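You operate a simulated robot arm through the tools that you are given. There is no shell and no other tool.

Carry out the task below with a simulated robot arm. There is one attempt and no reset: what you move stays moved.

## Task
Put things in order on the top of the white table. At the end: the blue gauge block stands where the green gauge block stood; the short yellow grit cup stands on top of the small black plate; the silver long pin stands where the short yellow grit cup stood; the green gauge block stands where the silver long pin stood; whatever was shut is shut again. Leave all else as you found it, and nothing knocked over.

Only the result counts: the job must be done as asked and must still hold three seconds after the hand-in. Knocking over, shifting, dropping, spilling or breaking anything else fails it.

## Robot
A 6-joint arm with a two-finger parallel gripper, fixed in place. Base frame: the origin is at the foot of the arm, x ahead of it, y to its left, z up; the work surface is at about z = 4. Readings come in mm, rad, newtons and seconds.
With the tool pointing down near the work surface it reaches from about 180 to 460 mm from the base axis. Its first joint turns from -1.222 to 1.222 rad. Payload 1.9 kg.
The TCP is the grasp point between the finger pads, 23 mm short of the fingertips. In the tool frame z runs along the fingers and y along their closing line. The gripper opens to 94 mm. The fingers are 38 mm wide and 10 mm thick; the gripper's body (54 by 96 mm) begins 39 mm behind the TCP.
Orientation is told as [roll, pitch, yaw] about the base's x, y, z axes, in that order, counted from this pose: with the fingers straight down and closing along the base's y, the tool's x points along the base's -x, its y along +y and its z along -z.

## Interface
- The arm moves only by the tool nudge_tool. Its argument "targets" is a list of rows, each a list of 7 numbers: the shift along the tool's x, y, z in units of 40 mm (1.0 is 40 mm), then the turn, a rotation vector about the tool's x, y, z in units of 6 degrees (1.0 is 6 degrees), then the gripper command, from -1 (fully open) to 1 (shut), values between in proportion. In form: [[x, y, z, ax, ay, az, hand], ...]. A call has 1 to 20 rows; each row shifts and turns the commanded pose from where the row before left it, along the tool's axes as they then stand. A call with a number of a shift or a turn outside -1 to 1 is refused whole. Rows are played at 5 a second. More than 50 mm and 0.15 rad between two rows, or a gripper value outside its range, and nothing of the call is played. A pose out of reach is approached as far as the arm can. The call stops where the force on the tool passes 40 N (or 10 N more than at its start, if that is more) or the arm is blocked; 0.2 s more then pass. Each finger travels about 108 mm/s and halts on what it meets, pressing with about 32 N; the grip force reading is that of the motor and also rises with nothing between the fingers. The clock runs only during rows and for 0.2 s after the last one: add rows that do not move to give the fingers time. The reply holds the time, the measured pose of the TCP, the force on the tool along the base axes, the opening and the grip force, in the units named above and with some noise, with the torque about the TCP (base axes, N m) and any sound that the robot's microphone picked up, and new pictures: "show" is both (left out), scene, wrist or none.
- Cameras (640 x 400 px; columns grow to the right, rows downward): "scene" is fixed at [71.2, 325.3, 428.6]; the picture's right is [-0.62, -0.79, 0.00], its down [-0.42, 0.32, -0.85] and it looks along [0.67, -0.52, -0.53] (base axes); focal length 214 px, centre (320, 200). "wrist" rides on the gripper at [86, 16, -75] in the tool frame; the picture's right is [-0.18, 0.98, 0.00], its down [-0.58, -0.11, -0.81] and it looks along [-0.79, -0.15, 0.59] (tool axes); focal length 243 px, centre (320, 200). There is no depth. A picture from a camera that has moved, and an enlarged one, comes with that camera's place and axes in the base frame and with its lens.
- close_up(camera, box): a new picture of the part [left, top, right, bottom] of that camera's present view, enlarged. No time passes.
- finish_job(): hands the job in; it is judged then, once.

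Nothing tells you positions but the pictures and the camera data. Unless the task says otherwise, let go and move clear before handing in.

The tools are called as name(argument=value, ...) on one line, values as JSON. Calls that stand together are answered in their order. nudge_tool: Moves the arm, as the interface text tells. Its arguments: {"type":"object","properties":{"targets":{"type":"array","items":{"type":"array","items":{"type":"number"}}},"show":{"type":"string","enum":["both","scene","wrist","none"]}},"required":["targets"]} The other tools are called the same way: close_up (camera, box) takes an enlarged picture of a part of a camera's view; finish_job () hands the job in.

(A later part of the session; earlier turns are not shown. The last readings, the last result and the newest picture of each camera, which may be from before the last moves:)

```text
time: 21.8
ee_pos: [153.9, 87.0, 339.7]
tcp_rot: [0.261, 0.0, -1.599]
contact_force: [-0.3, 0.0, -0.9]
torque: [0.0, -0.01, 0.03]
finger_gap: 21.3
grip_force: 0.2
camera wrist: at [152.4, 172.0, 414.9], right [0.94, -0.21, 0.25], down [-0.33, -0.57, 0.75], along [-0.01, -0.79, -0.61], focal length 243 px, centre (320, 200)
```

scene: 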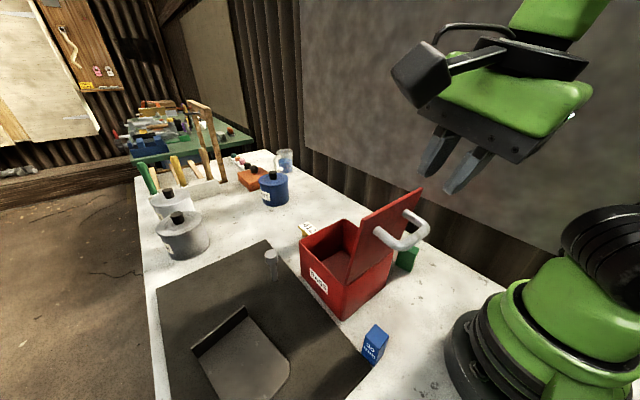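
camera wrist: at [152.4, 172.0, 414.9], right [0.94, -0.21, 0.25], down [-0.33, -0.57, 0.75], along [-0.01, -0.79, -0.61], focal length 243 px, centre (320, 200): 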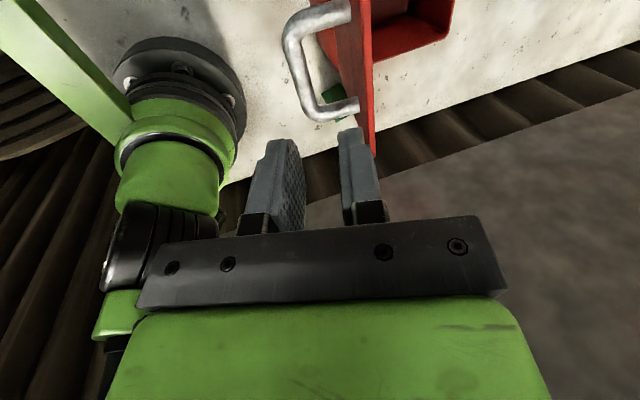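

The hand is clear and the lid holds by itself at about 100°. I'll straighten the tool and move so the wrist camera can look into the bin.

nudge_tool(targets=[[0, 0.2, 0, 1, 0, 0, -0.5], [0, 0.2, 0, 1, 0, 0, -0.5], [0, 0.2, 0, 0.5, 0, 0, -0.5], [0, 1, 0, 0, 0, 0, -0.5], [0, 1, 0, 0, 0, 0, -0.5], [0, 1, 0, 0, 0, 0, -0.5], [1, 0, 0, 0, 0, 0, -0.5], [1, 0, 0, 0, 0, 0, -0.5], [0, 0, 0, 0, 0, 0, -0.5]], show="both")

```text
time: 23.8
ee_pos: [300.9, 159.5, 343.3]
tcp_rot: [0.0, 0.001, -1.598]
contact_force: [-0.1, 0.0, -0.2]
torque: [0.0, -0.03, 0.02]
finger_gap: 70.3
grip_force: 0.0
camera wrist: at [318.5, 244.9, 417.2], right [0.98, -0.21, 0.0], down [-0.12, -0.58, 0.81], along [-0.17, -0.79, -0.59], focal length 243 px, centre (320, 200)
```

scene: 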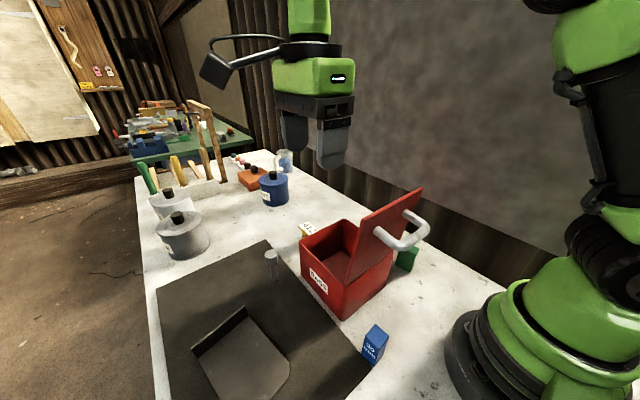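
wrist: 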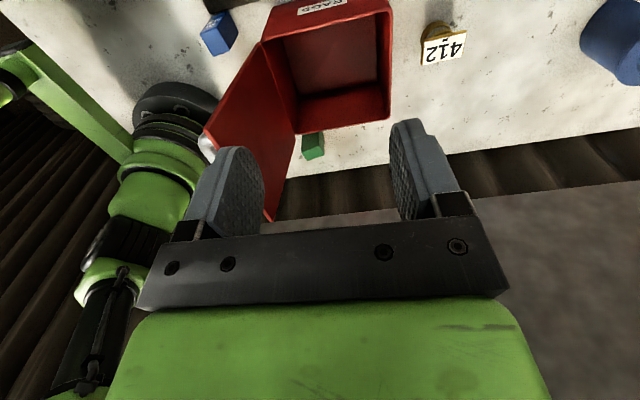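

close_up(camera="wrist", box=[200, 0, 480, 175])

close_up(camera="wrist", box=[400, 10, 480, 75])

close_up(camera="scene", box=[290, 200, 400, 290])

```text
2.29 times, centred on (340, 88) of wrist
camera zoom: at [318.5, 244.9, 417.2], right [0.98, -0.21, 0.0], down [-0.12, -0.58, 0.81], along [-0.17, -0.79, -0.59], focal length 555 px, centre (274, 457)
```

zoom: 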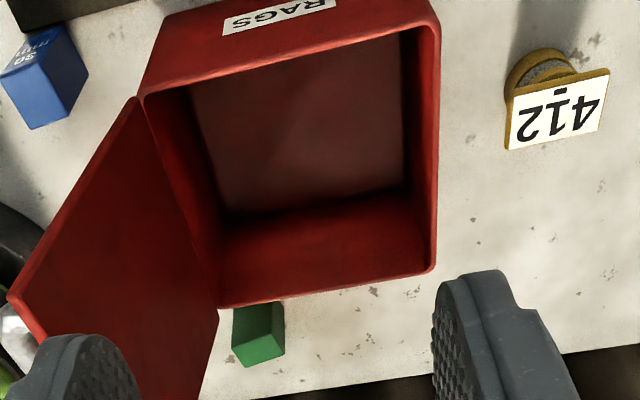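

```text
6.15 times, centred on (440, 42) of wrist
camera zoom: at [318.5, 244.9, 417.2], right [0.98, -0.21, 0.0], down [-0.12, -0.58, 0.81], along [-0.17, -0.79, -0.59], focal length 1493 px, centre (-418, 1169)
```

zoom: 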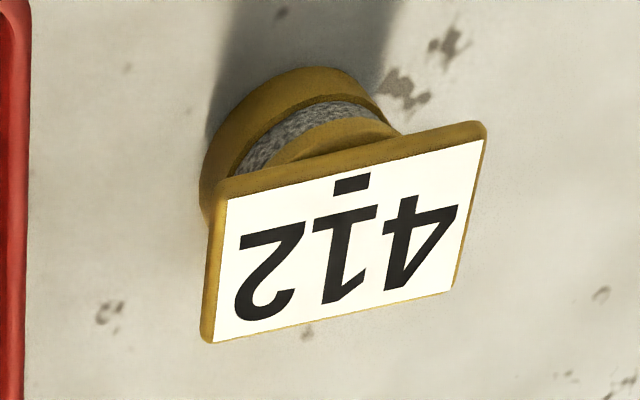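

```text
4.44 times, centred on (345, 245) of scene
camera zoom: at [71.2, 325.4, 428.6], right [-0.62, -0.79, 0.0], down [-0.42, 0.32, -0.85], along [0.67, -0.52, -0.53], focal length 953 px, centre (209, 0)
```

zoom: 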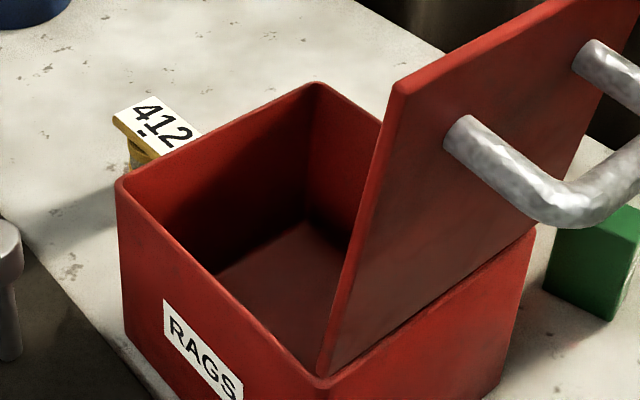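

The bin is empty. The close-up shows that the yellow "412" piece is a round cup filled with grey grit, with a card in it, so that is the short yellow grit cup. I'll look over the unseen near areas of the table for the small black plate.

nudge_tool(targets=[[-1, 0, 0, 0, 0, 0, -0.5], [-1, 0, 0, 0, 0, 0, -0.5], [-1, 0, 0, 0, 0, 0, -0.5], [-0.5, -0.7, 0, 0, 0, 0, -0.5], [0, -0.9, 0, 0, 0, 0, -0.5], [0, -0.5, 0, 0, 0, 0, -0.5], [0, 0, 0, 0, 0, 0, -0.5]], show="both")

```text
time: 25.4
ee_pos: [210.1, 25.2, 346.2]
tcp_rot: [0.0, 0.001, -1.597]
contact_force: [0.5, 0.6, 0.3]
torque: [-0.01, -0.02, 0.04]
finger_gap: 70.6
grip_force: 0.0
camera wrist: at [227.9, 109.7, 419.6], right [0.98, -0.21, 0.0], down [-0.12, -0.58, 0.81], along [-0.17, -0.79, -0.59], focal length 243 px, centre (320, 200)
```

scene: 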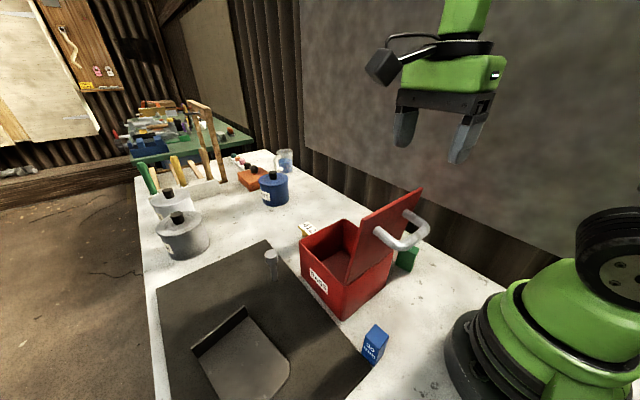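
wrist: 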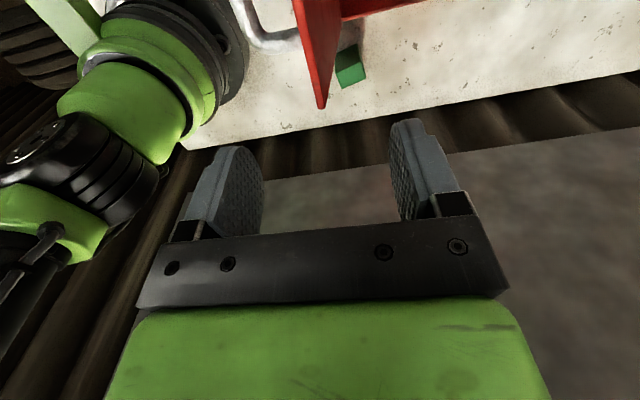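

nudge_tool(targets=[[0, 0, 0, 0, 0, -1, -0.5], [0, 0, 0, 0, 0, -1, -0.5], [0, 0, 0, 0, 0, -1, -0.5], [0, 0, 0, 0, 0, -1, -0.5], [0, 0, 0, 0, 0, -1, -0.5], [0, 0, 0, 0, 0, -1, -0.5], [0, 0, 0, 0, 0, -1, -0.5], [0, 0, 0, 0, 0, -1, -0.5], [0, 0, 0, 0, 0, -1, -0.5], [0, 0, 0, 0, 0, -1, -0.5], [0, 0, 0, 0, 0, -1, -0.5], [0, 0, 0, 0, 0, -1, -0.5], [0, 0, 0, 0, 0, -1, -0.5], [0, 0, 0, 0, 0, -1, -0.5], [0, 0, 0, 0, 0, -1, -0.5], [0, 0, 0, 0, 0, -0.25, -0.5]], show="none")

nudge_tool(targets=[[0, 1, 0, 0, 0, 0, -0.5], [0, 1, 0, 0, 0, 0, -0.5], [0, 1, 0, 0, 0, 0, -0.5], [0, 1, 0, 0, 0, 0, -0.5], [0, 1, 0, 0, 0, 0, -0.5], [0, 0, 0, 0, 1, 0, -0.5], [0, 0, 0, 0, 1, 0, -0.5], [0, 0, 0, 0, 1, 0, -0.5], [0, 0, 0, 0, 1, 0, -0.5], [0, 0, 0, 0, 1, 0, -0.5], [0, 0, 0, 0, 1, 0, -0.5], [0, 0, 0, 0, 0, 0, -0.5]], show="both")

```text
time: 28.8
ee_pos: [210.5, 24.0, 344.0]
tcp_rot: [0.001, -0.001, 0.001]
contact_force: [0.1, -0.2, 0.0]
torque: [0.02, -0.03, 0.01]
finger_gap: 70.5
grip_force: 0.1
```

```text
time: 31.4
ee_pos: [211.3, 223.3, 345.0]
tcp_rot: [0.003, 0.631, 0.002]
contact_force: [0.1, -1.1, -1.0]
torque: [0.01, 0.04, 0.02]
finger_gap: 70.5
grip_force: 0.0
camera wrist: at [184.6, 239.2, 454.2], right [0.15, 0.98, -0.11], down [0.94, -0.11, 0.31], along [0.29, -0.15, -0.95], focal length 243 px, centre (320, 200)
```

scene: 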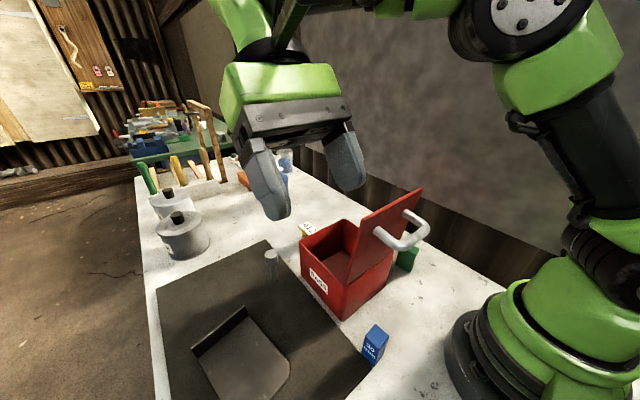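
wrist: 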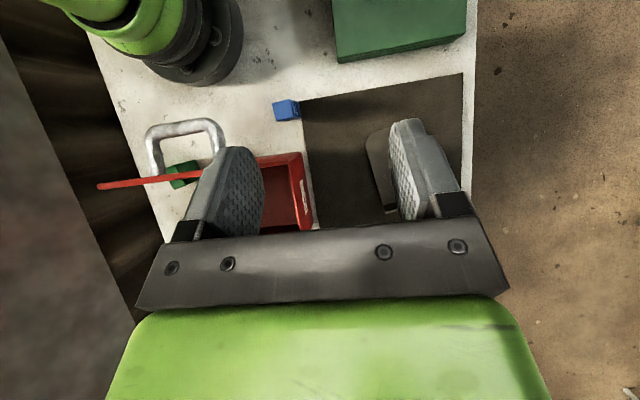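

Another item appears at the near-left: a green box around x<90, y 236–426 that the scene camera can't see. I'll move to inspect it.

nudge_tool(targets=[[0, 1, 0, 0, 0, 0, -0.5], [0, 0.5, 0, 0, 0, 0, -0.5], [0, 0, 0, 0, 1, 0, -0.5], [0, 0, 0, 0, 1, 0, -0.5], [0, 0, 0, 0, 1, 0, -0.5], [0, 0, 0, 0, 0, 0, -0.5]], show="wrist")

close_up(camera="wrist", box=[240, 0, 500, 200])

```text
time: 32.8
ee_pos: [176.2, 264.4, 313.2]
tcp_rot: [0.006, 0.944, 0.004]
contact_force: [0.1, -0.1, 0.3]
torque: [-0.01, -0.02, -0.03]
finger_gap: 70.3
grip_force: 0.0
out of reach, approached as far as the arm can: row 1, 2, 3, 4, 5
camera wrist: at [186.0, 280.2, 427.3], right [0.11, 0.98, -0.15], down [0.99, -0.11, 0.0], along [-0.01, -0.15, -0.99], focal length 243 px, centre (320, 200)
```

wrist: 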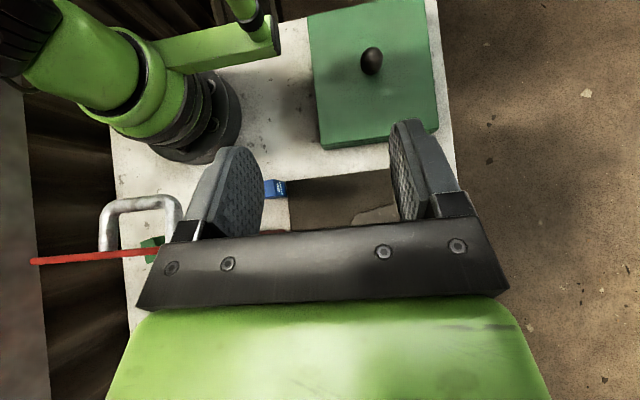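

```text
2.00 times, centred on (370, 100) of wrist
camera zoom: at [186.0, 280.2, 427.3], right [0.11, 0.98, -0.15], down [0.99, -0.11, 0.0], along [-0.01, -0.15, -0.99], focal length 485 px, centre (220, 400)
```

zoom: 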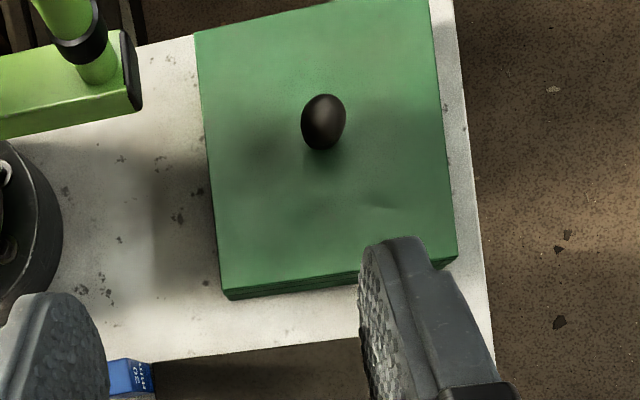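

The green box with a knob is centred near (-13,324), which is beyond the joint-1 limit, so it's unreachable. I'll look more carefully at the plate lying on the dark mat and the area around it.

close_up(camera="scene", box=[180, 295, 310, 400])

nudge_tool(targets=[[0, 0, 0, 0, -1, 0, -0.5], [0, 0, 0, 0, -1, 0, -0.5], [0, 0, 0, 0, -1, 0, -0.5], [0, 0, 0, 0, -1, 0, -0.5], [0, 0, 0, 0, -1, 0, -0.5], [0, 0, 0, 0, -1, 0, -0.5], [0, 0, 0, 0, -1, 0, -0.5], [0, 1, 0, 0, 0, 0, -0.5], [0, 0, 1, 0, 0, 0, -0.5], [0, 0, 0, 0, 0, 0, -0.5]], show="both")

```text
3.81 times, centred on (245, 348) of scene
camera zoom: at [71.2, 325.3, 428.6], right [-0.62, -0.79, 0.0], down [-0.42, 0.32, -0.85], along [0.67, -0.52, -0.53], focal length 817 px, centre (606, -362)
```

zoom: 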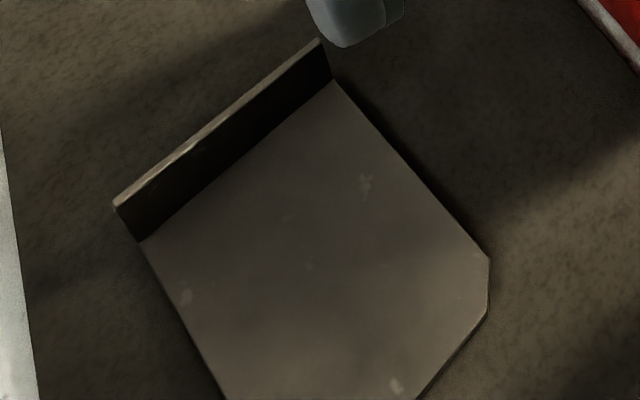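

```text
time: 35.0
ee_pos: [168.0, 302.3, 275.9]
tcp_rot: [0.0, 0.209, 0.001]
contact_force: [0.4, -0.2, -0.4]
torque: [-0.03, 0.03, 0.02]
finger_gap: 70.4
grip_force: 0.0
camera wrist: at [98.9, 319.0, 366.4], right [0.18, 0.98, -0.04], down [0.74, -0.11, 0.67], along [0.65, -0.15, -0.74], focal length 243 px, centre (320, 200)
```

scene: 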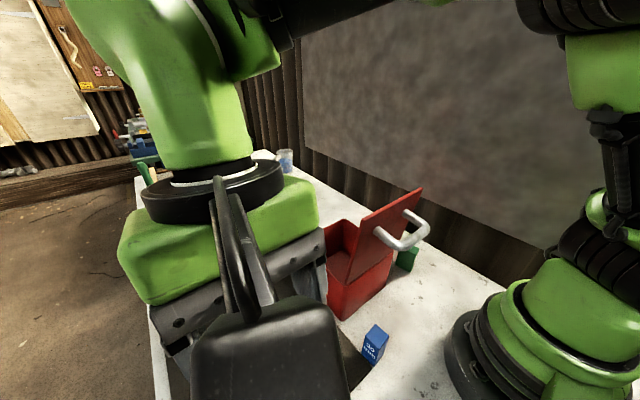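
wrist: 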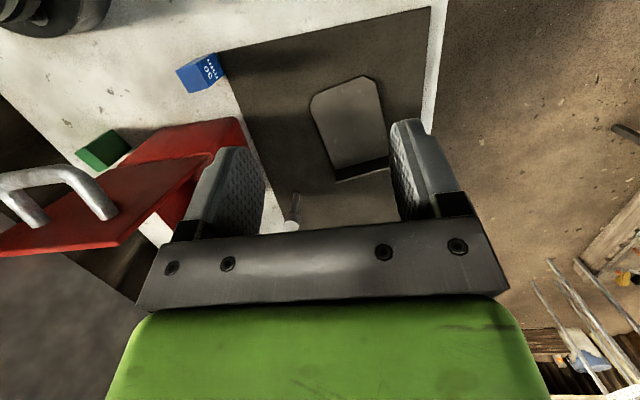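

close_up(camera="wrist", box=[170, 0, 450, 240])

close_up(camera="wrist", box=[290, 60, 410, 190])

```text
1.67 times, centred on (310, 120) of wrist
camera zoom: at [98.9, 319.0, 366.4], right [0.18, 0.98, -0.04], down [0.74, -0.11, 0.67], along [0.65, -0.15, -0.74], focal length 404 px, centre (337, 333)
```

zoom: 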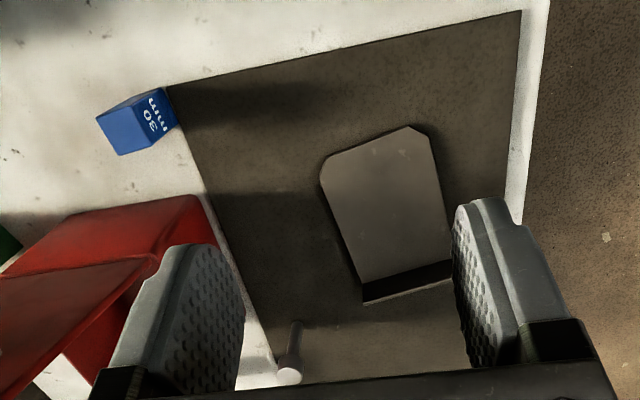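

```text
3.08 times, centred on (350, 125) of wrist
camera zoom: at [98.9, 319.0, 366.4], right [0.18, 0.98, -0.04], down [0.74, -0.11, 0.67], along [0.65, -0.15, -0.74], focal length 746 px, centre (228, 431)
```

zoom: 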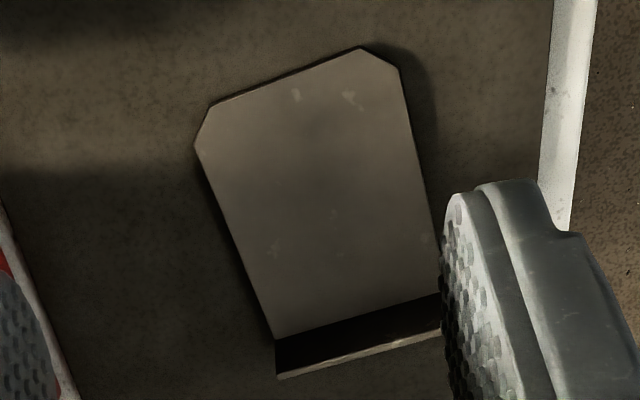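

The L-shaped plate lies flat on the mat. Before deciding which item is the "small black plate", I want a straight-down view into the open bin.

nudge_tool(targets=[[0, 0, -0.8, 0, 1, 0, -0.5], [0, -1, -0.5, 0, 1, 0, -0.5], [0, -1, 0, 0, 0.9, 0, -0.5], [0, -1, 0, 0, 0, 0, -0.5], [-0.5, -0.8, 0, 0, 0, 0, -0.5], [-1, 0, 0, 0, 0, 0, -0.5], [-1, -0.5, 0, 0, 0, 0, -0.5], [-0.7, -0.8, 0, 0, 0, 0, -0.5], [0, -0.8, 0, 0, 0, 0, -0.5], [0, 0, 0, 0, 0, 0, -0.5]], show="both")

```text
time: 37.2
ee_pos: [293.7, 68.8, 264.0]
tcp_rot: [0.002, 0.514, 0.0]
contact_force: [-0.9, 0.9, 1.4]
torque: [0.02, 0.01, 0.02]
finger_gap: 70.5
grip_force: 0.0
camera wrist: at [254.5, 85.6, 370.8], right [0.16, 0.98, -0.09], down [0.9, -0.11, 0.42], along [0.4, -0.15, -0.9], focal length 243 px, centre (320, 200)
```

scene: 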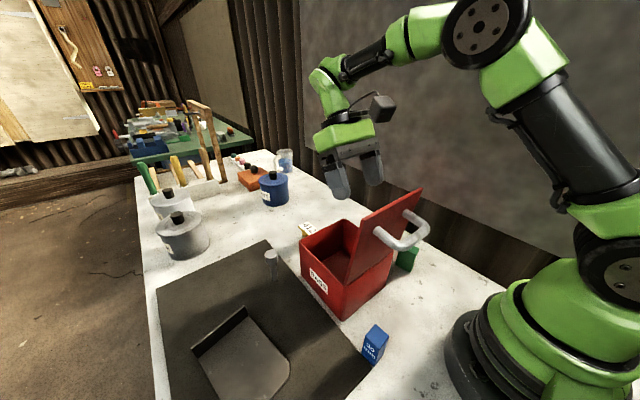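
wrist: 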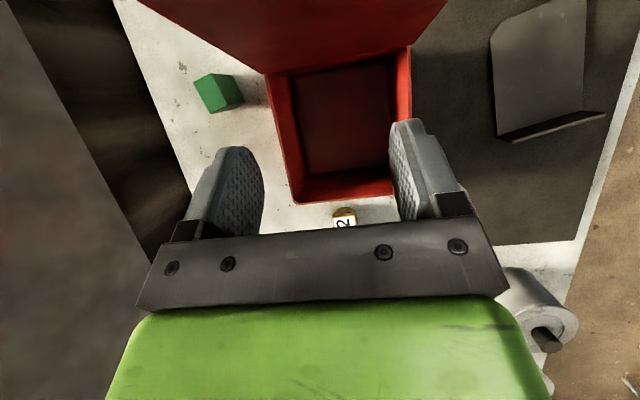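

close_up(camera="wrist", box=[255, 20, 435, 210])

close_up(camera="wrist", box=[400, 0, 640, 150])

close_up(camera="wrist", box=[315, 190, 375, 235])

```text
2.11 times, centred on (345, 115) of wrist
camera zoom: at [254.5, 85.6, 370.8], right [0.16, 0.98, -0.09], down [0.9, -0.11, 0.42], along [0.4, -0.15, -0.9], focal length 511 px, centre (267, 379)
```

zoom: 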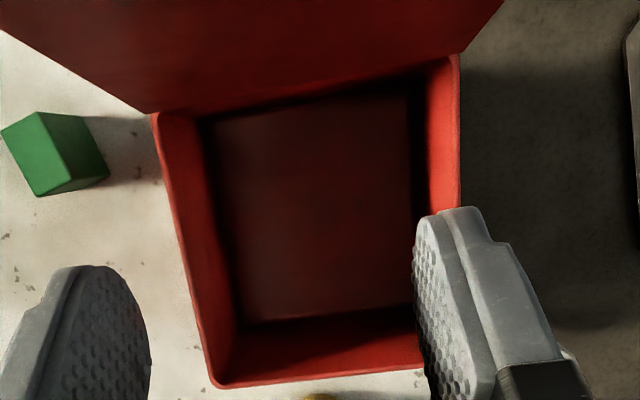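

```text
2.67 times, centred on (520, 75) of wrist
camera zoom: at [254.5, 85.6, 370.8], right [0.16, 0.98, -0.09], down [0.9, -0.11, 0.42], along [0.4, -0.15, -0.9], focal length 647 px, centre (-213, 533)
```

zoom: 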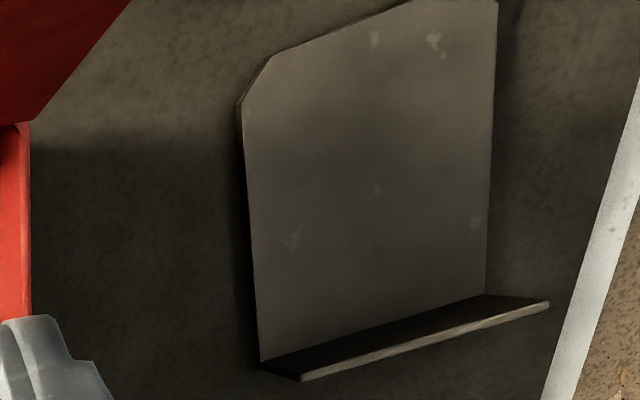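

```text
8.89 times, centred on (345, 212) of wrist
camera zoom: at [254.5, 85.6, 370.8], right [0.16, 0.98, -0.09], down [0.9, -0.11, 0.42], along [0.4, -0.15, -0.9], focal length 2157 px, centre (98, 89)
```

zoom: 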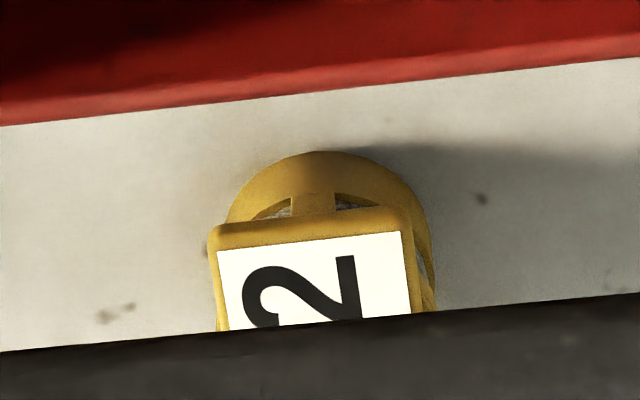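

The bin is truly empty. The L-shaped plate on the mat is the only plate-like thing in reach, but I'll check it from a low angle for anything on, under or beside it.

nudge_tool(targets=[[0, 1, 0, 0, 0, 0, -1], [0, 1, 0, 0, 0, 0, -1], [0, 1, 0, 0, -1, 0, -1], [0, 1, 0, 0, -1, 0, -1], [0, 0, 0, 0, -1, 0, -1], [0, 0, 0, 0, -1, 0, -1], [0, 0, 0, 0, -0.91, 0, -1], [1, 0, 0, 0, 0, 0, -1], [1, 0, 0, 0, 0, 0, -1], [0.3, 0, 0.7, 0, 0, 0, -1], [0, 0, 1, 0, 0, 0, -1], [0, 0, 1, 0, 0, 0, -1], [0, 0, 1, 0, 0, 0, -1], [0, 0, 0.8, 0, 0, 0, -1], [0, 0, 0, 0, 0, 0, -1]], show="both")

close_up(camera="wrist", box=[240, 0, 500, 180])

```text
time: 40.4
ee_pos: [199.7, 230.3, 84.8]
tcp_rot: [0.004, -0.002, -0.001]
contact_force: [-0.1, -1.1, -0.3]
torque: [-0.03, 0.02, -0.01]
finger_gap: 94.1
grip_force: 0.1
camera wrist: at [113.6, 246.5, 158.0], right [0.18, 0.98, 0.0], down [0.58, -0.11, 0.81], along [0.79, -0.15, -0.59], focal length 243 px, centre (320, 200)
```

scene: 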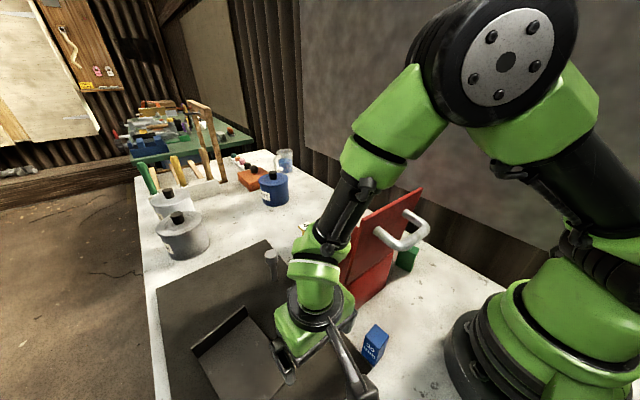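
wrist: 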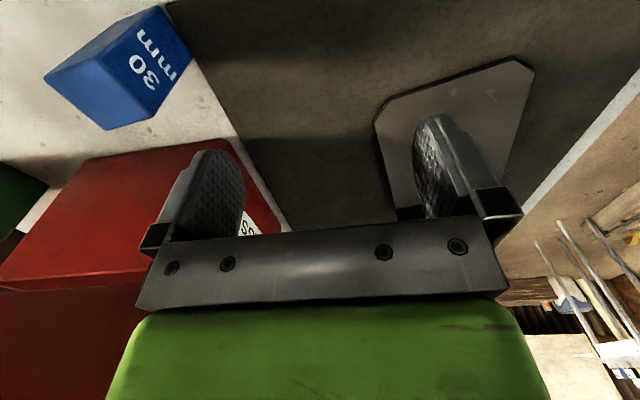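

```text
2.22 times, centred on (370, 90) of wrist
camera zoom: at [113.6, 246.5, 158.0], right [0.18, 0.98, 0.0], down [0.58, -0.11, 0.81], along [0.79, -0.15, -0.59], focal length 539 px, centre (209, 444)
```

zoom: 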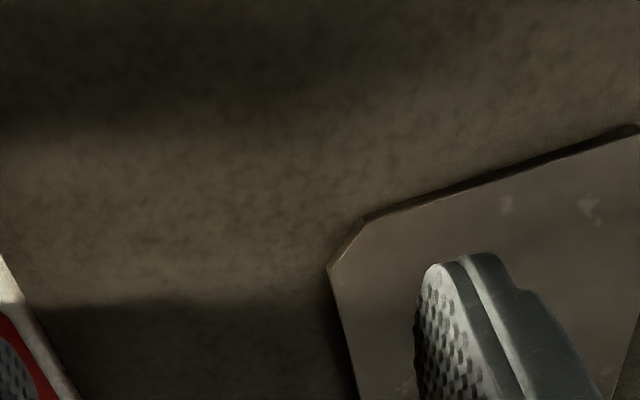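

nudge_tool(targets=[[0.3, 1, 0, 0, 0, 0, -1], [0.3, 0.7, 0.5, 0, 0, 0, -1], [0, 0, 0, 0, 0, 0, -1]], show="wrist")

close_up(camera="wrist", box=[220, 0, 460, 150])

```text
time: 41.2
ee_pos: [176.6, 299.6, 64.0]
tcp_rot: [0.002, -0.001, 0.0]
contact_force: [-1.1, 0.4, 1.2]
torque: [-0.01, 0.02, -0.03]
finger_gap: 94.2
grip_force: 0.0
camera wrist: at [88.9, 314.2, 137.3], right [0.18, 0.98, 0.0], down [0.58, -0.11, 0.81], along [0.79, -0.15, -0.59], focal length 243 px, centre (320, 200)
```

wrist: 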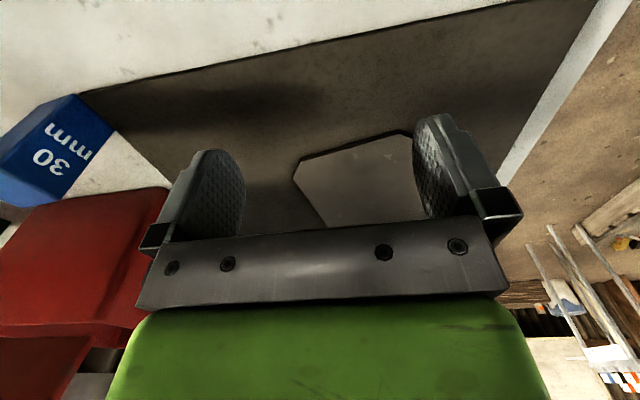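

```text
2.67 times, centred on (340, 75) of wrist
camera zoom: at [88.9, 314.2, 137.3], right [0.18, 0.98, 0.0], down [0.58, -0.11, 0.81], along [0.79, -0.15, -0.59], focal length 647 px, centre (267, 533)
```

zoom: 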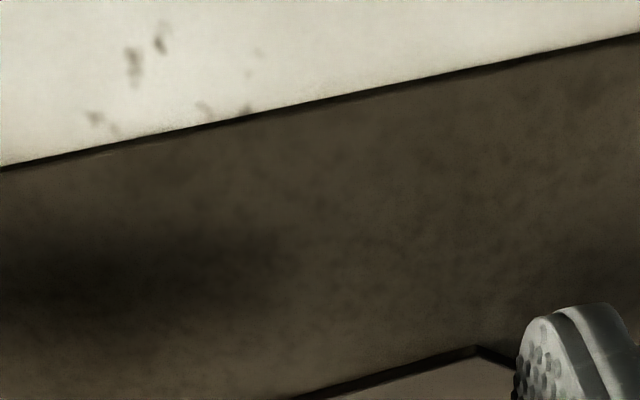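

close_up(camera="wrist", box=[280, 120, 430, 230])

```text
3.64 times, centred on (355, 175) of wrist
camera zoom: at [88.9, 314.2, 137.3], right [0.18, 0.98, 0.0], down [0.58, -0.11, 0.81], along [0.79, -0.15, -0.59], focal length 882 px, centre (193, 291)
```

zoom: 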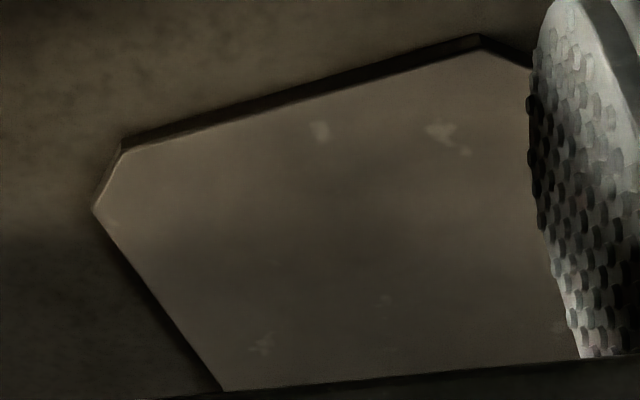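

Nothing else is hidden there: the L-shaped dark steel plate rests flat on the mat and is the only plate in reach, so I take it as the small black plate, with its centre near (270,325). The bin isn't needed, and its open lid would obstruct the arm, so I'll close it first by regrasping the handle along the same path.

nudge_tool(targets=[[0, 0, -1, 0, 0, 1, -0.5], [0, 0, -1, 0, 0, 1, -0.5], [0, 0, -1, 0, 0, 1, -0.5], [0, 0, -1, 0, 0, 1, -0.5], [0, 0, -1, 0, 0, 1, -0.5], [0, 0, -1, 0, 0, 1, 0.55], [0, 0, -0.9, 0, 0, 1, 0.55], [0, 0, 0, 0, 0, 1, 0.55], [0, 0, 0, 0, 0, 1, 0.55], [0, 0, 0, 0, 0, 1, 0.55], [0, 0, 0, 0, 0, 1, 0.55], [0, 0, 0, 0, 0, 1, 0.55], [0, 0, 0, 0, 0, 1, 0.55], [0, 0, 0, 0, 0, 1, 0.55], [0, 0, 0, 0, 0, 1, 0.55], [0, 0, 0, 0, 0, 0.25, 0.55], [0, 0, 0, 0, 0, 0, 0.55]], show="none")

nudge_tool(targets=[[-1, 0, 0, 0, 0, 0, 0.55], [-1, 0, 0, 0, 0, 0, 0.55], [-1, 0, 0, 0, 0, 0, 0.55], [-1, 0, 0, 0, 0, 0, 0.55], [-1, 0, 0, 0, 0, 0, 0.55], [-0.3, 0, 0, -1, 0, 0, 0.55], [0, 0, 0, -1, 0, 0, 0.55], [0, 0, 0, -0.5, 0, 0, 0.55], [0, 0, 0, 0, 0, 0, 0.55]], show="both")

```text
time: 44.8
ee_pos: [177.1, 297.6, 339.3]
tcp_rot: [0.001, 0.002, -1.598]
contact_force: [0.5, 0.4, 0.4]
torque: [0.02, 0.0, 0.02]
finger_gap: 21.3
grip_force: 0.1
```

```text
time: 46.8
ee_pos: [171.1, 84.1, 338.5]
tcp_rot: [0.263, 0.002, -1.598]
contact_force: [-0.6, -0.7, -0.1]
torque: [0.03, 0.02, 0.01]
finger_gap: 21.2
grip_force: 0.0
camera wrist: at [169.5, 169.9, 413.8], right [0.94, -0.21, 0.26], down [-0.33, -0.57, 0.75], along [-0.01, -0.79, -0.61], focal length 243 px, centre (320, 200)
```

scene: 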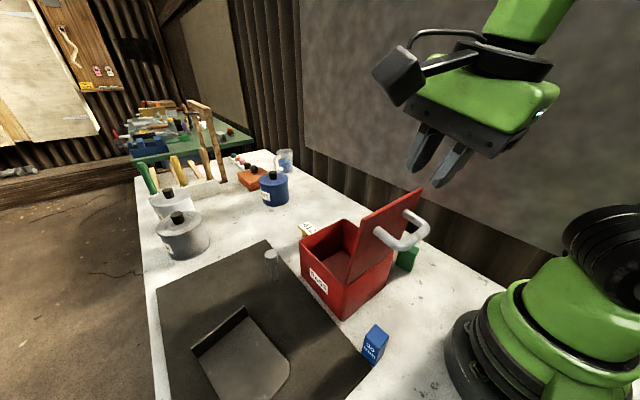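
wrist: 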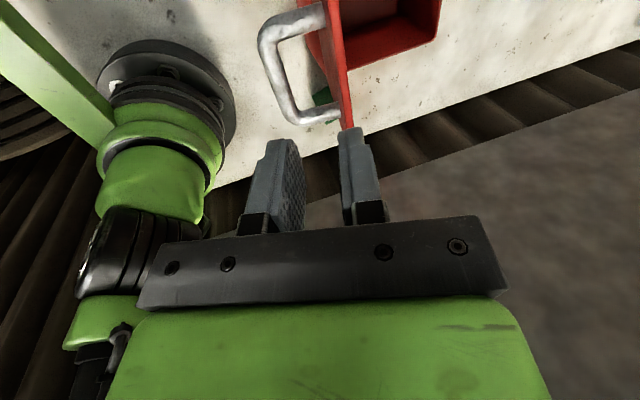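

nudge_tool(targets=[[0.07, -0.405, -0.134, 0, 0, 0, 0.55], [0, -0.08, 0.5, 0, 0, 0, 0.55], [0, -0.08, 0.5, 0, 0, 0, 0.55], [0, -0.06, 0.4, 0, 0, 0, 0.55], [0, 0, 0, 0, 0, 0, 0.55]], show="both")

close_up(camera="wrist", box=[240, 0, 480, 240])

close_up(camera="scene", box=[290, 150, 490, 320])

```text
time: 48.0
ee_pos: [160.1, 87.0, 282.3]
tcp_rot: [0.263, 0.001, -1.597]
contact_force: [0.2, 1.1, -0.2]
torque: [0.04, 0.04, 0.0]
finger_gap: 21.5
grip_force: 0.1
camera wrist: at [158.5, 173.2, 357.8], right [0.94, -0.21, 0.25], down [-0.33, -0.57, 0.75], along [-0.01, -0.79, -0.61], focal length 243 px, centre (320, 200)
```

scene: 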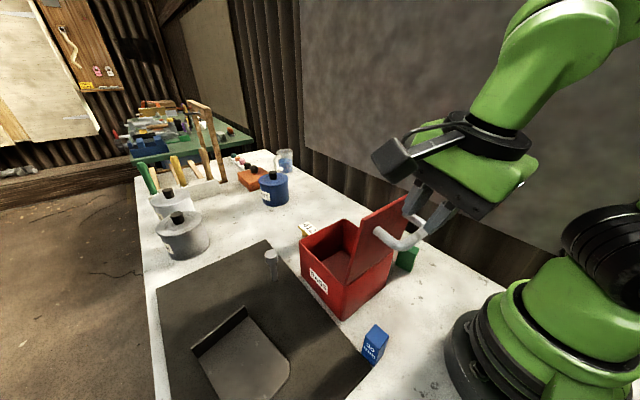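
wrist: 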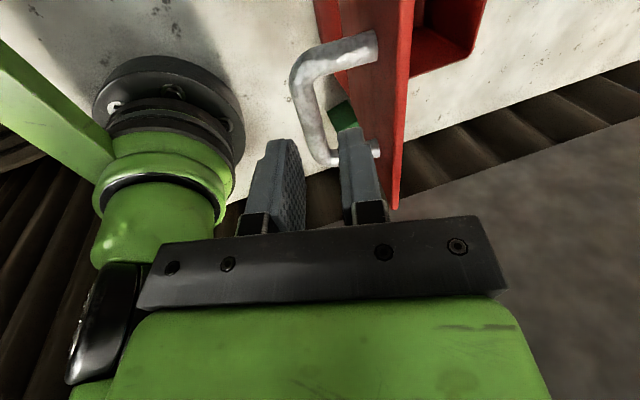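

```text
1.67 times, centred on (360, 120) of wrist
camera zoom: at [158.5, 173.2, 357.8], right [0.94, -0.21, 0.25], down [-0.33, -0.57, 0.75], along [-0.01, -0.79, -0.61], focal length 404 px, centre (253, 333)
```

zoom: 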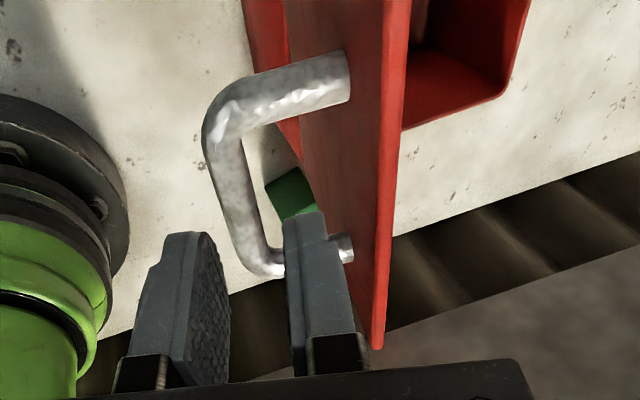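

```text
2.35 times, centred on (390, 235) of scene
camera zoom: at [71.2, 325.3, 428.6], right [-0.62, -0.79, 0.0], down [-0.42, 0.32, -0.85], along [0.67, -0.52, -0.53], focal length 505 px, centre (155, 118)
```

zoom: 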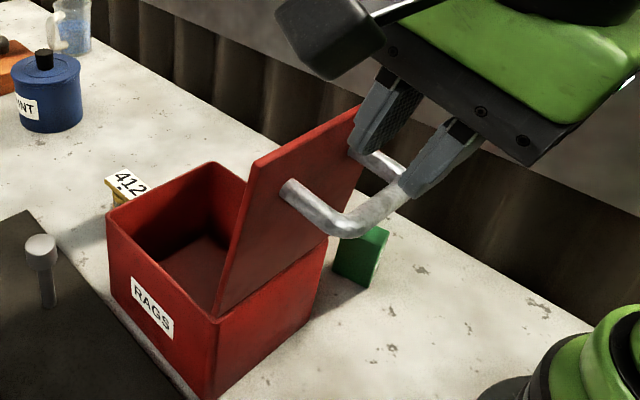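

nudge_tool(targets=[[0, -0.06, 0.37, 0, 0, 0, 0.55], [0, -0.06, 0.37, 0, 0, 0, 0.55], [0, -0.06, 0.37, 0, 0, 0, 0.55], [0, -0.05, 0.3, 0, 0, 0, 0.55], [0, 0, 0, 0, 0, 0, 0.55]], show="wrist")

close_up(camera="scene", box=[290, 150, 490, 320])

```text
time: 49.2
ee_pos: [166.9, 88.5, 226.5]
tcp_rot: [0.262, 0.004, -1.596]
contact_force: [-0.5, -0.1, -0.1]
torque: [-0.03, -0.02, 0.03]
finger_gap: 21.2
grip_force: 0.2
camera wrist: at [165.4, 174.0, 302.6], right [0.94, -0.21, 0.25], down [-0.33, -0.57, 0.75], along [-0.01, -0.79, -0.61], focal length 243 px, centre (320, 200)
```

wrist: 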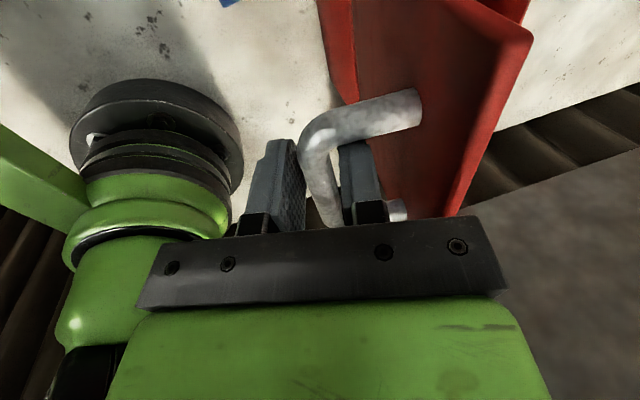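

```text
2.35 times, centred on (390, 235) of scene
camera zoom: at [71.2, 325.3, 428.6], right [-0.62, -0.79, 0.0], down [-0.42, 0.32, -0.85], along [0.67, -0.52, -0.53], focal length 505 px, centre (155, 118)
```

zoom: 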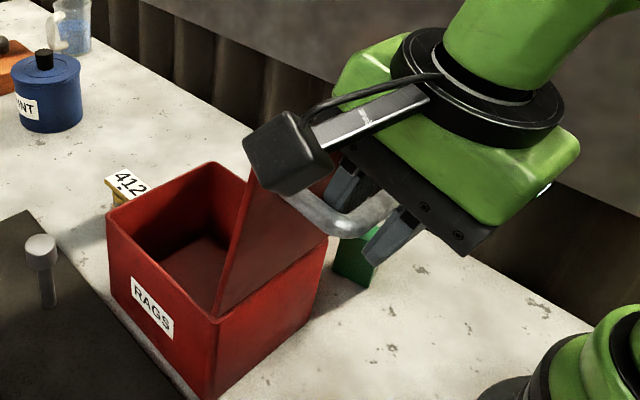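

The fingers straddle the bar again. I'll centre slightly in y, grip, and begin reversing the arc.

nudge_tool(targets=[[-0.12, 0, 0, 0, 0, 0, 0.55], [0, 0, 0, 0, 0, 0, 1], [0, 0, 0, 0, 0, 0, 1], [0, 0, 0, 0, 0, 0, 1]], show="none")

nudge_tool(targets=[[0, 0.326, -0.047, 1, 0, 0, 1], [0, 0, 0, 0, 0, 0, 1]], show="none")

```text
time: 50.2
ee_pos: [167.6, 84.6, 227.8]
tcp_rot: [0.263, 0.002, -1.596]
contact_force: [3.2, 16.0, -8.7]
torque: [-0.12, 0.07, 0.53]
finger_gap: 13.3
grip_force: 45.1
```

```text
time: 50.8
ee_pos: [178.5, 82.3, 232.6]
tcp_rot: [0.159, 0.006, -1.597]
contact_force: [-2.6, 36.5, 10.1]
torque: [0.22, 0.03, 0.71]
finger_gap: 13.3
grip_force: 44.6
```

nudge_tool(targets=[[0.05, 0, 0, 0, 0, 0, 1], [0.01, 0.325, -0.055, 1, 0, 0, 1], [0, 0, 0, 0, 0, 0, 1]], show="none")

```text
time: 51.6
ee_pos: [190.9, 83.9, 235.8]
tcp_rot: [0.05, -0.001, -1.596]
contact_force: [-8.7, -25.3, 26.5]
torque: [-0.26, 0.07, 0.68]
finger_gap: 13.4
grip_force: 45.1
```

nudge_tool(targets=[[-0.03, 0.32, -0.11, 0.5, 0, 0, 1], [0, 0, 0, 0, 0, 0, 1]], show="none")

nudge_tool(targets=[[0, 0.315, -0.038, 0, 0, 0, 1], [0, 0.315, -0.005, 0, 0, 0, 1], [0, 0, 0, 0, 0, 0, 1]], show="scene")

```text
time: 52.1
ee_pos: [201.3, 82.0, 239.5]
tcp_rot: [-0.003, -0.002, -1.594]
contact_force: [0.4, 0.1, 0.7]
torque: [0.14, 0.01, 0.19]
finger_gap: 13.4
grip_force: 45.0
stopped in row 2: the force on the tool passed its limit at 47 N (the readings are from after the stop); the commanded pose is now the measured one
```

```text
time: 52.9
ee_pos: [228.0, 83.8, 242.6]
tcp_rot: [-0.001, 0.001, -1.593]
contact_force: [-1.3, 11.9, -1.1]
torque: [0.28, 0.13, 0.46]
finger_gap: 13.6
grip_force: 45.2
```

scene: 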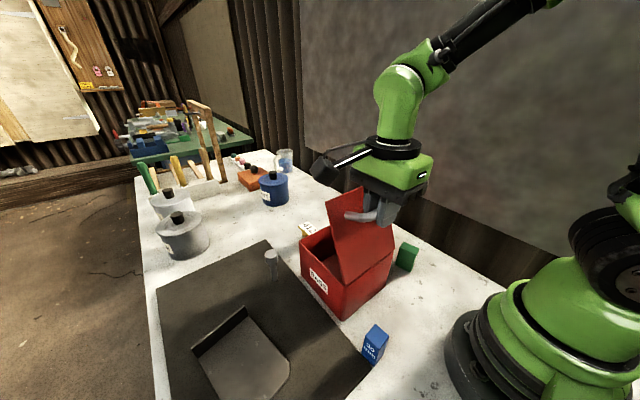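

nudge_tool(targets=[[0.01, 0.325, 0.028, 0, 0, 0, 1], [0.01, 0.31, 0.06, 0, 0, 0, 1], [0, 0, 0, 0, 0, 0, 1]], show="none")

nudge_tool(targets=[[0, 0.3, 0.093, 0, 0, 0, 1], [0, 0, 0, 0, 0, 0, 1]], show="none")

```text
time: 53.7
ee_pos: [252.3, 83.1, 237.8]
tcp_rot: [-0.004, 0.002, -1.595]
contact_force: [-0.5, 11.5, -1.0]
torque: [-0.08, 0.06, 0.65]
finger_gap: 13.4
grip_force: 44.3
```

```text
time: 54.3
ee_pos: [265.6, 82.9, 234.7]
tcp_rot: [-0.003, 0.001, -1.594]
contact_force: [-1.0, 11.5, -1.3]
torque: [0.2, 0.09, 0.81]
finger_gap: 13.5
grip_force: 45.5
```

nudge_tool(targets=[[0.01, 0.293, 0.123, 0, 0, 0, 1], [0.01, 0.275, 0.153, 0, 0, 0, 1], [0, 0, 0, 0, 0, 0, 1]], show="none")

nudge_tool(targets=[[0, 0.258, 0.183, 0, 0, 0, 1], [0, 0, 0, 0, 0, 0, 1]], show="none")

```text
time: 55.1
ee_pos: [288.4, 82.3, 223.6]
tcp_rot: [-0.004, 0.0, -1.593]
contact_force: [1.2, 9.7, 1.4]
torque: [0.25, 0.07, 1.17]
finger_gap: 13.3
grip_force: 45.5
```

```text
time: 55.7
ee_pos: [298.8, 81.9, 216.5]
tcp_rot: [-0.001, -0.001, -1.594]
contact_force: [4.8, 5.9, 5.0]
torque: [-0.37, 0.0, 1.38]
finger_gap: 13.7
grip_force: 44.8
```

nudge_tool(targets=[[0, 0.24, 0.205, 0, 0, -0.1, 1], [0, 0.215, 0.233, 0, 0, 0, 1], [0, 0, 0, 0, 0, 0, 1]], show="none")

nudge_tool(targets=[[0, 0.19, 0.253, 0, 0, 0, 1], [0, 0, 0, 0, 0, 0, 1]], show="scene")

```text
time: 56.5
ee_pos: [315.9, 82.0, 199.2]
tcp_rot: [0.0, 0.001, -1.583]
contact_force: [10.8, 8.7, 8.7]
torque: [-0.21, 0.0, 0.6]
finger_gap: 13.4
grip_force: 44.9
```

```text
time: 57.1
ee_pos: [323.8, 81.9, 188.7]
tcp_rot: [-0.001, 0.002, -1.585]
contact_force: [8.9, 22.2, 6.6]
torque: [-0.17, 0.02, 0.82]
finger_gap: 13.1
grip_force: 45.0
```

scene: 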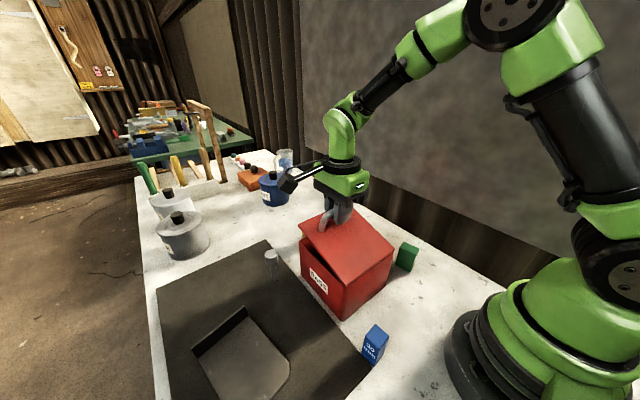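

nudge_tool(targets=[[0.02, 0.163, 0.27, 0, 0, 0, 1], [0.01, 0.133, 0.285, 0, 0, 0, 1], [0, 0, 0, 0, 0, 0, 1]], show="none")

nudge_tool(targets=[[0, 0.07, 0.2, 0, 0, 0, 1], [0, 0, 0, 0, 0, 0, 1]], show="scene")

close_up(camera="scene", box=[285, 190, 435, 320])

```text
time: 57.9
ee_pos: [335.5, 82.2, 166.6]
tcp_rot: [0.002, -0.002, -1.582]
contact_force: [22.8, -9.1, 9.9]
torque: [-0.24, -0.01, 1.32]
finger_gap: 13.3
grip_force: 45.1
```

```text
time: 58.7
ee_pos: [338.9, 82.8, 158.2]
tcp_rot: [0.002, -0.001, -1.579]
contact_force: [0.1, -3.6, -0.7]
torque: [0.93, 0.05, 0.92]
finger_gap: 13.5
grip_force: 44.6
stopped in row 2: the force on the tool passed its limit at 40 N (the readings are from after the stop); the commanded pose is now the measured one
```

scene: 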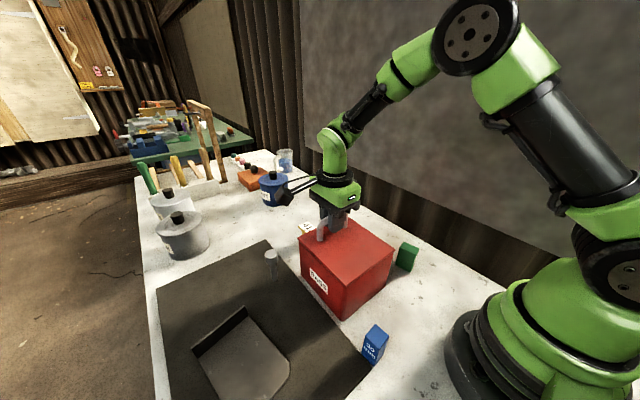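

```text
3.08 times, centred on (360, 255) of scene
camera zoom: at [71.1, 325.4, 428.7], right [-0.61, -0.79, 0.0], down [-0.42, 0.32, -0.85], along [0.67, -0.52, -0.53], focal length 660 px, centre (197, 31)
```

zoom: 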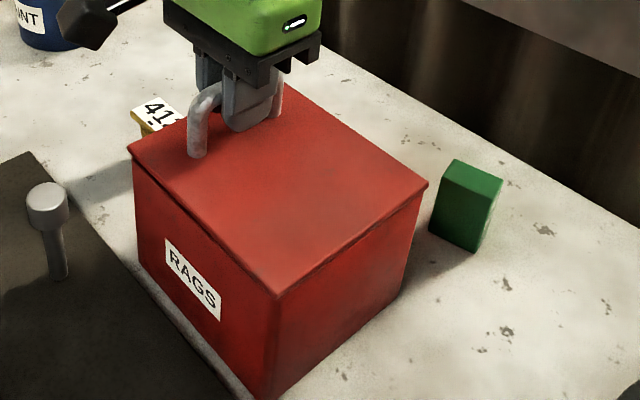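

The lid has met the bin. I'll release, rise, and compare it with the starting picture.

nudge_tool(targets=[[0, 0, 0, 0, 0, 0, 0.3], [0, 0, 0, 0, 0, 0, 0], [0, 0, 0, 0, 0, 0, 0], [0, 0, -0.5, 0, 0, 0, 0], [0, 0, -1, 0, 0, 0, 0], [0, 0, -1, 0, 0, 0, 0], [0, 0, -1, 0, 0, 0, 0], [0, 0, -1, 0, 0, 0, -0.3], [0, 0, 0, 0, 0, 0, -0.3]], show="both")

close_up(camera="scene", box=[250, 205, 430, 317])

```text
time: 60.7
ee_pos: [337.7, 81.1, 339.9]
tcp_rot: [0.0, 0.0, -1.582]
contact_force: [-1.0, -0.2, -0.6]
torque: [0.0, 0.04, -0.01]
finger_gap: 61.0
grip_force: 0.1
camera wrist: at [354.8, 167.0, 413.0], right [0.98, -0.19, 0.0], down [-0.12, -0.58, 0.81], along [-0.16, -0.79, -0.59], focal length 243 px, centre (320, 200)
```

scene: 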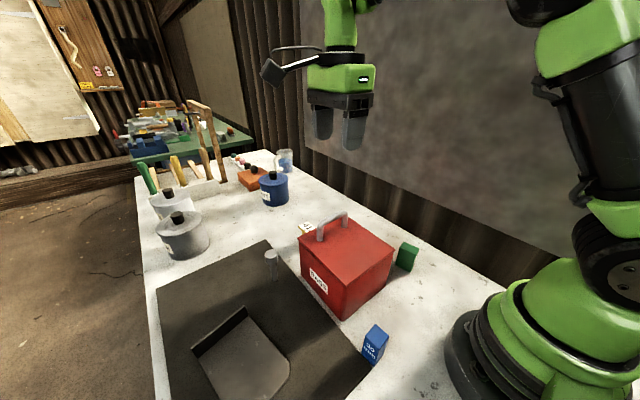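
wrist: 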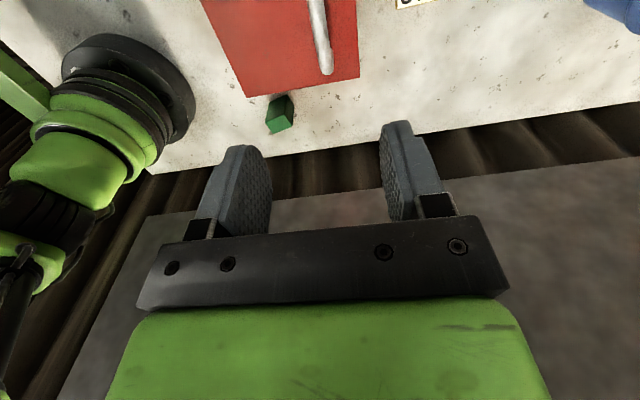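

```text
3.56 times, centred on (340, 261) of scene
camera zoom: at [71.2, 325.3, 428.6], right [-0.62, -0.79, 0.0], down [-0.42, 0.32, -0.85], along [0.67, -0.52, -0.53], focal length 763 px, centre (249, -17)
```

zoom: 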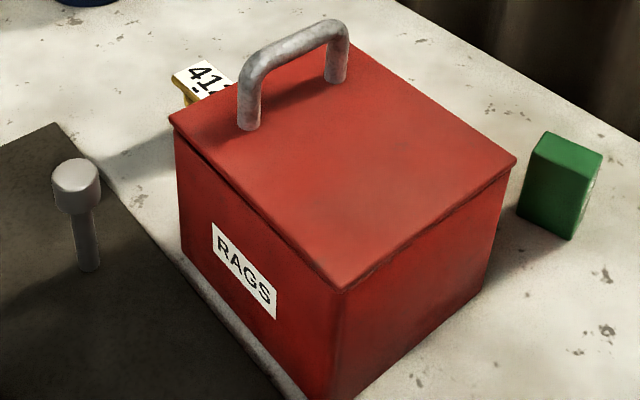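

Compared with the first picture the lid sits 1–2 mm proud at the front edge. I'll press gently on the handle with closed fingers to seat it.

nudge_tool(targets=[[0, 0.05, 0.5, 0, 0, 0, 1], [0, 0, 1, 0, 0, 0, 1], [0, 0, 1, 0, 0, 0, 1], [0, 0, 1, 0, 0, 0, 1], [0, 0, 0.3, 0, 0, 0, 1], [0, 0, 0, 0, 0, 0, 1]], show="scene")

close_up(camera="scene", box=[285, 190, 435, 320])

```text
time: 62.1
ee_pos: [340.4, 82.4, 188.6]
tcp_rot: [0.004, 0.0, -1.584]
contact_force: [-9.2, -6.6, 26.2]
torque: [-0.66, 0.26, -0.32]
finger_gap: 0.1
grip_force: 32.5
```

scene: 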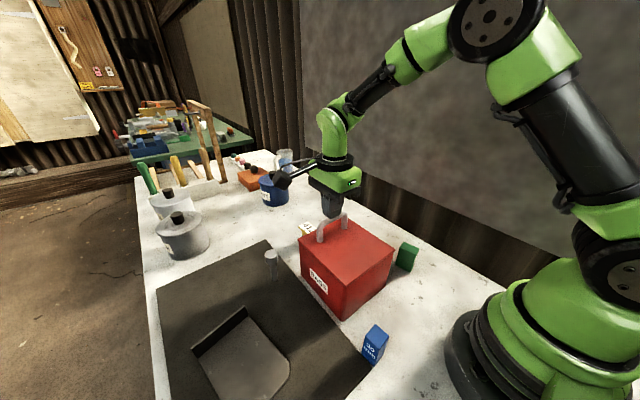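

```text
3.08 times, centred on (360, 255) of scene
camera zoom: at [71.1, 325.3, 428.7], right [-0.62, -0.79, 0.0], down [-0.42, 0.32, -0.85], along [0.67, -0.52, -0.53], focal length 660 px, centre (197, 31)
```

zoom: 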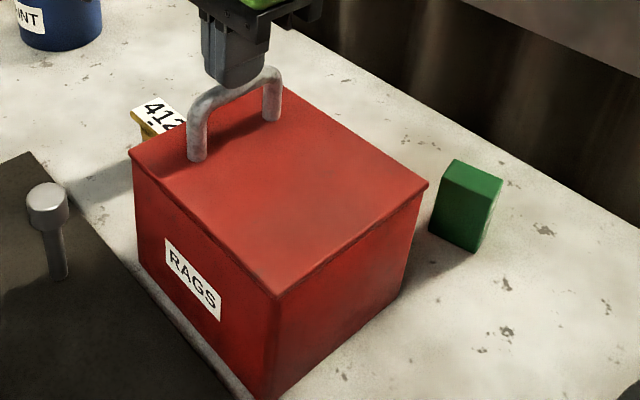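

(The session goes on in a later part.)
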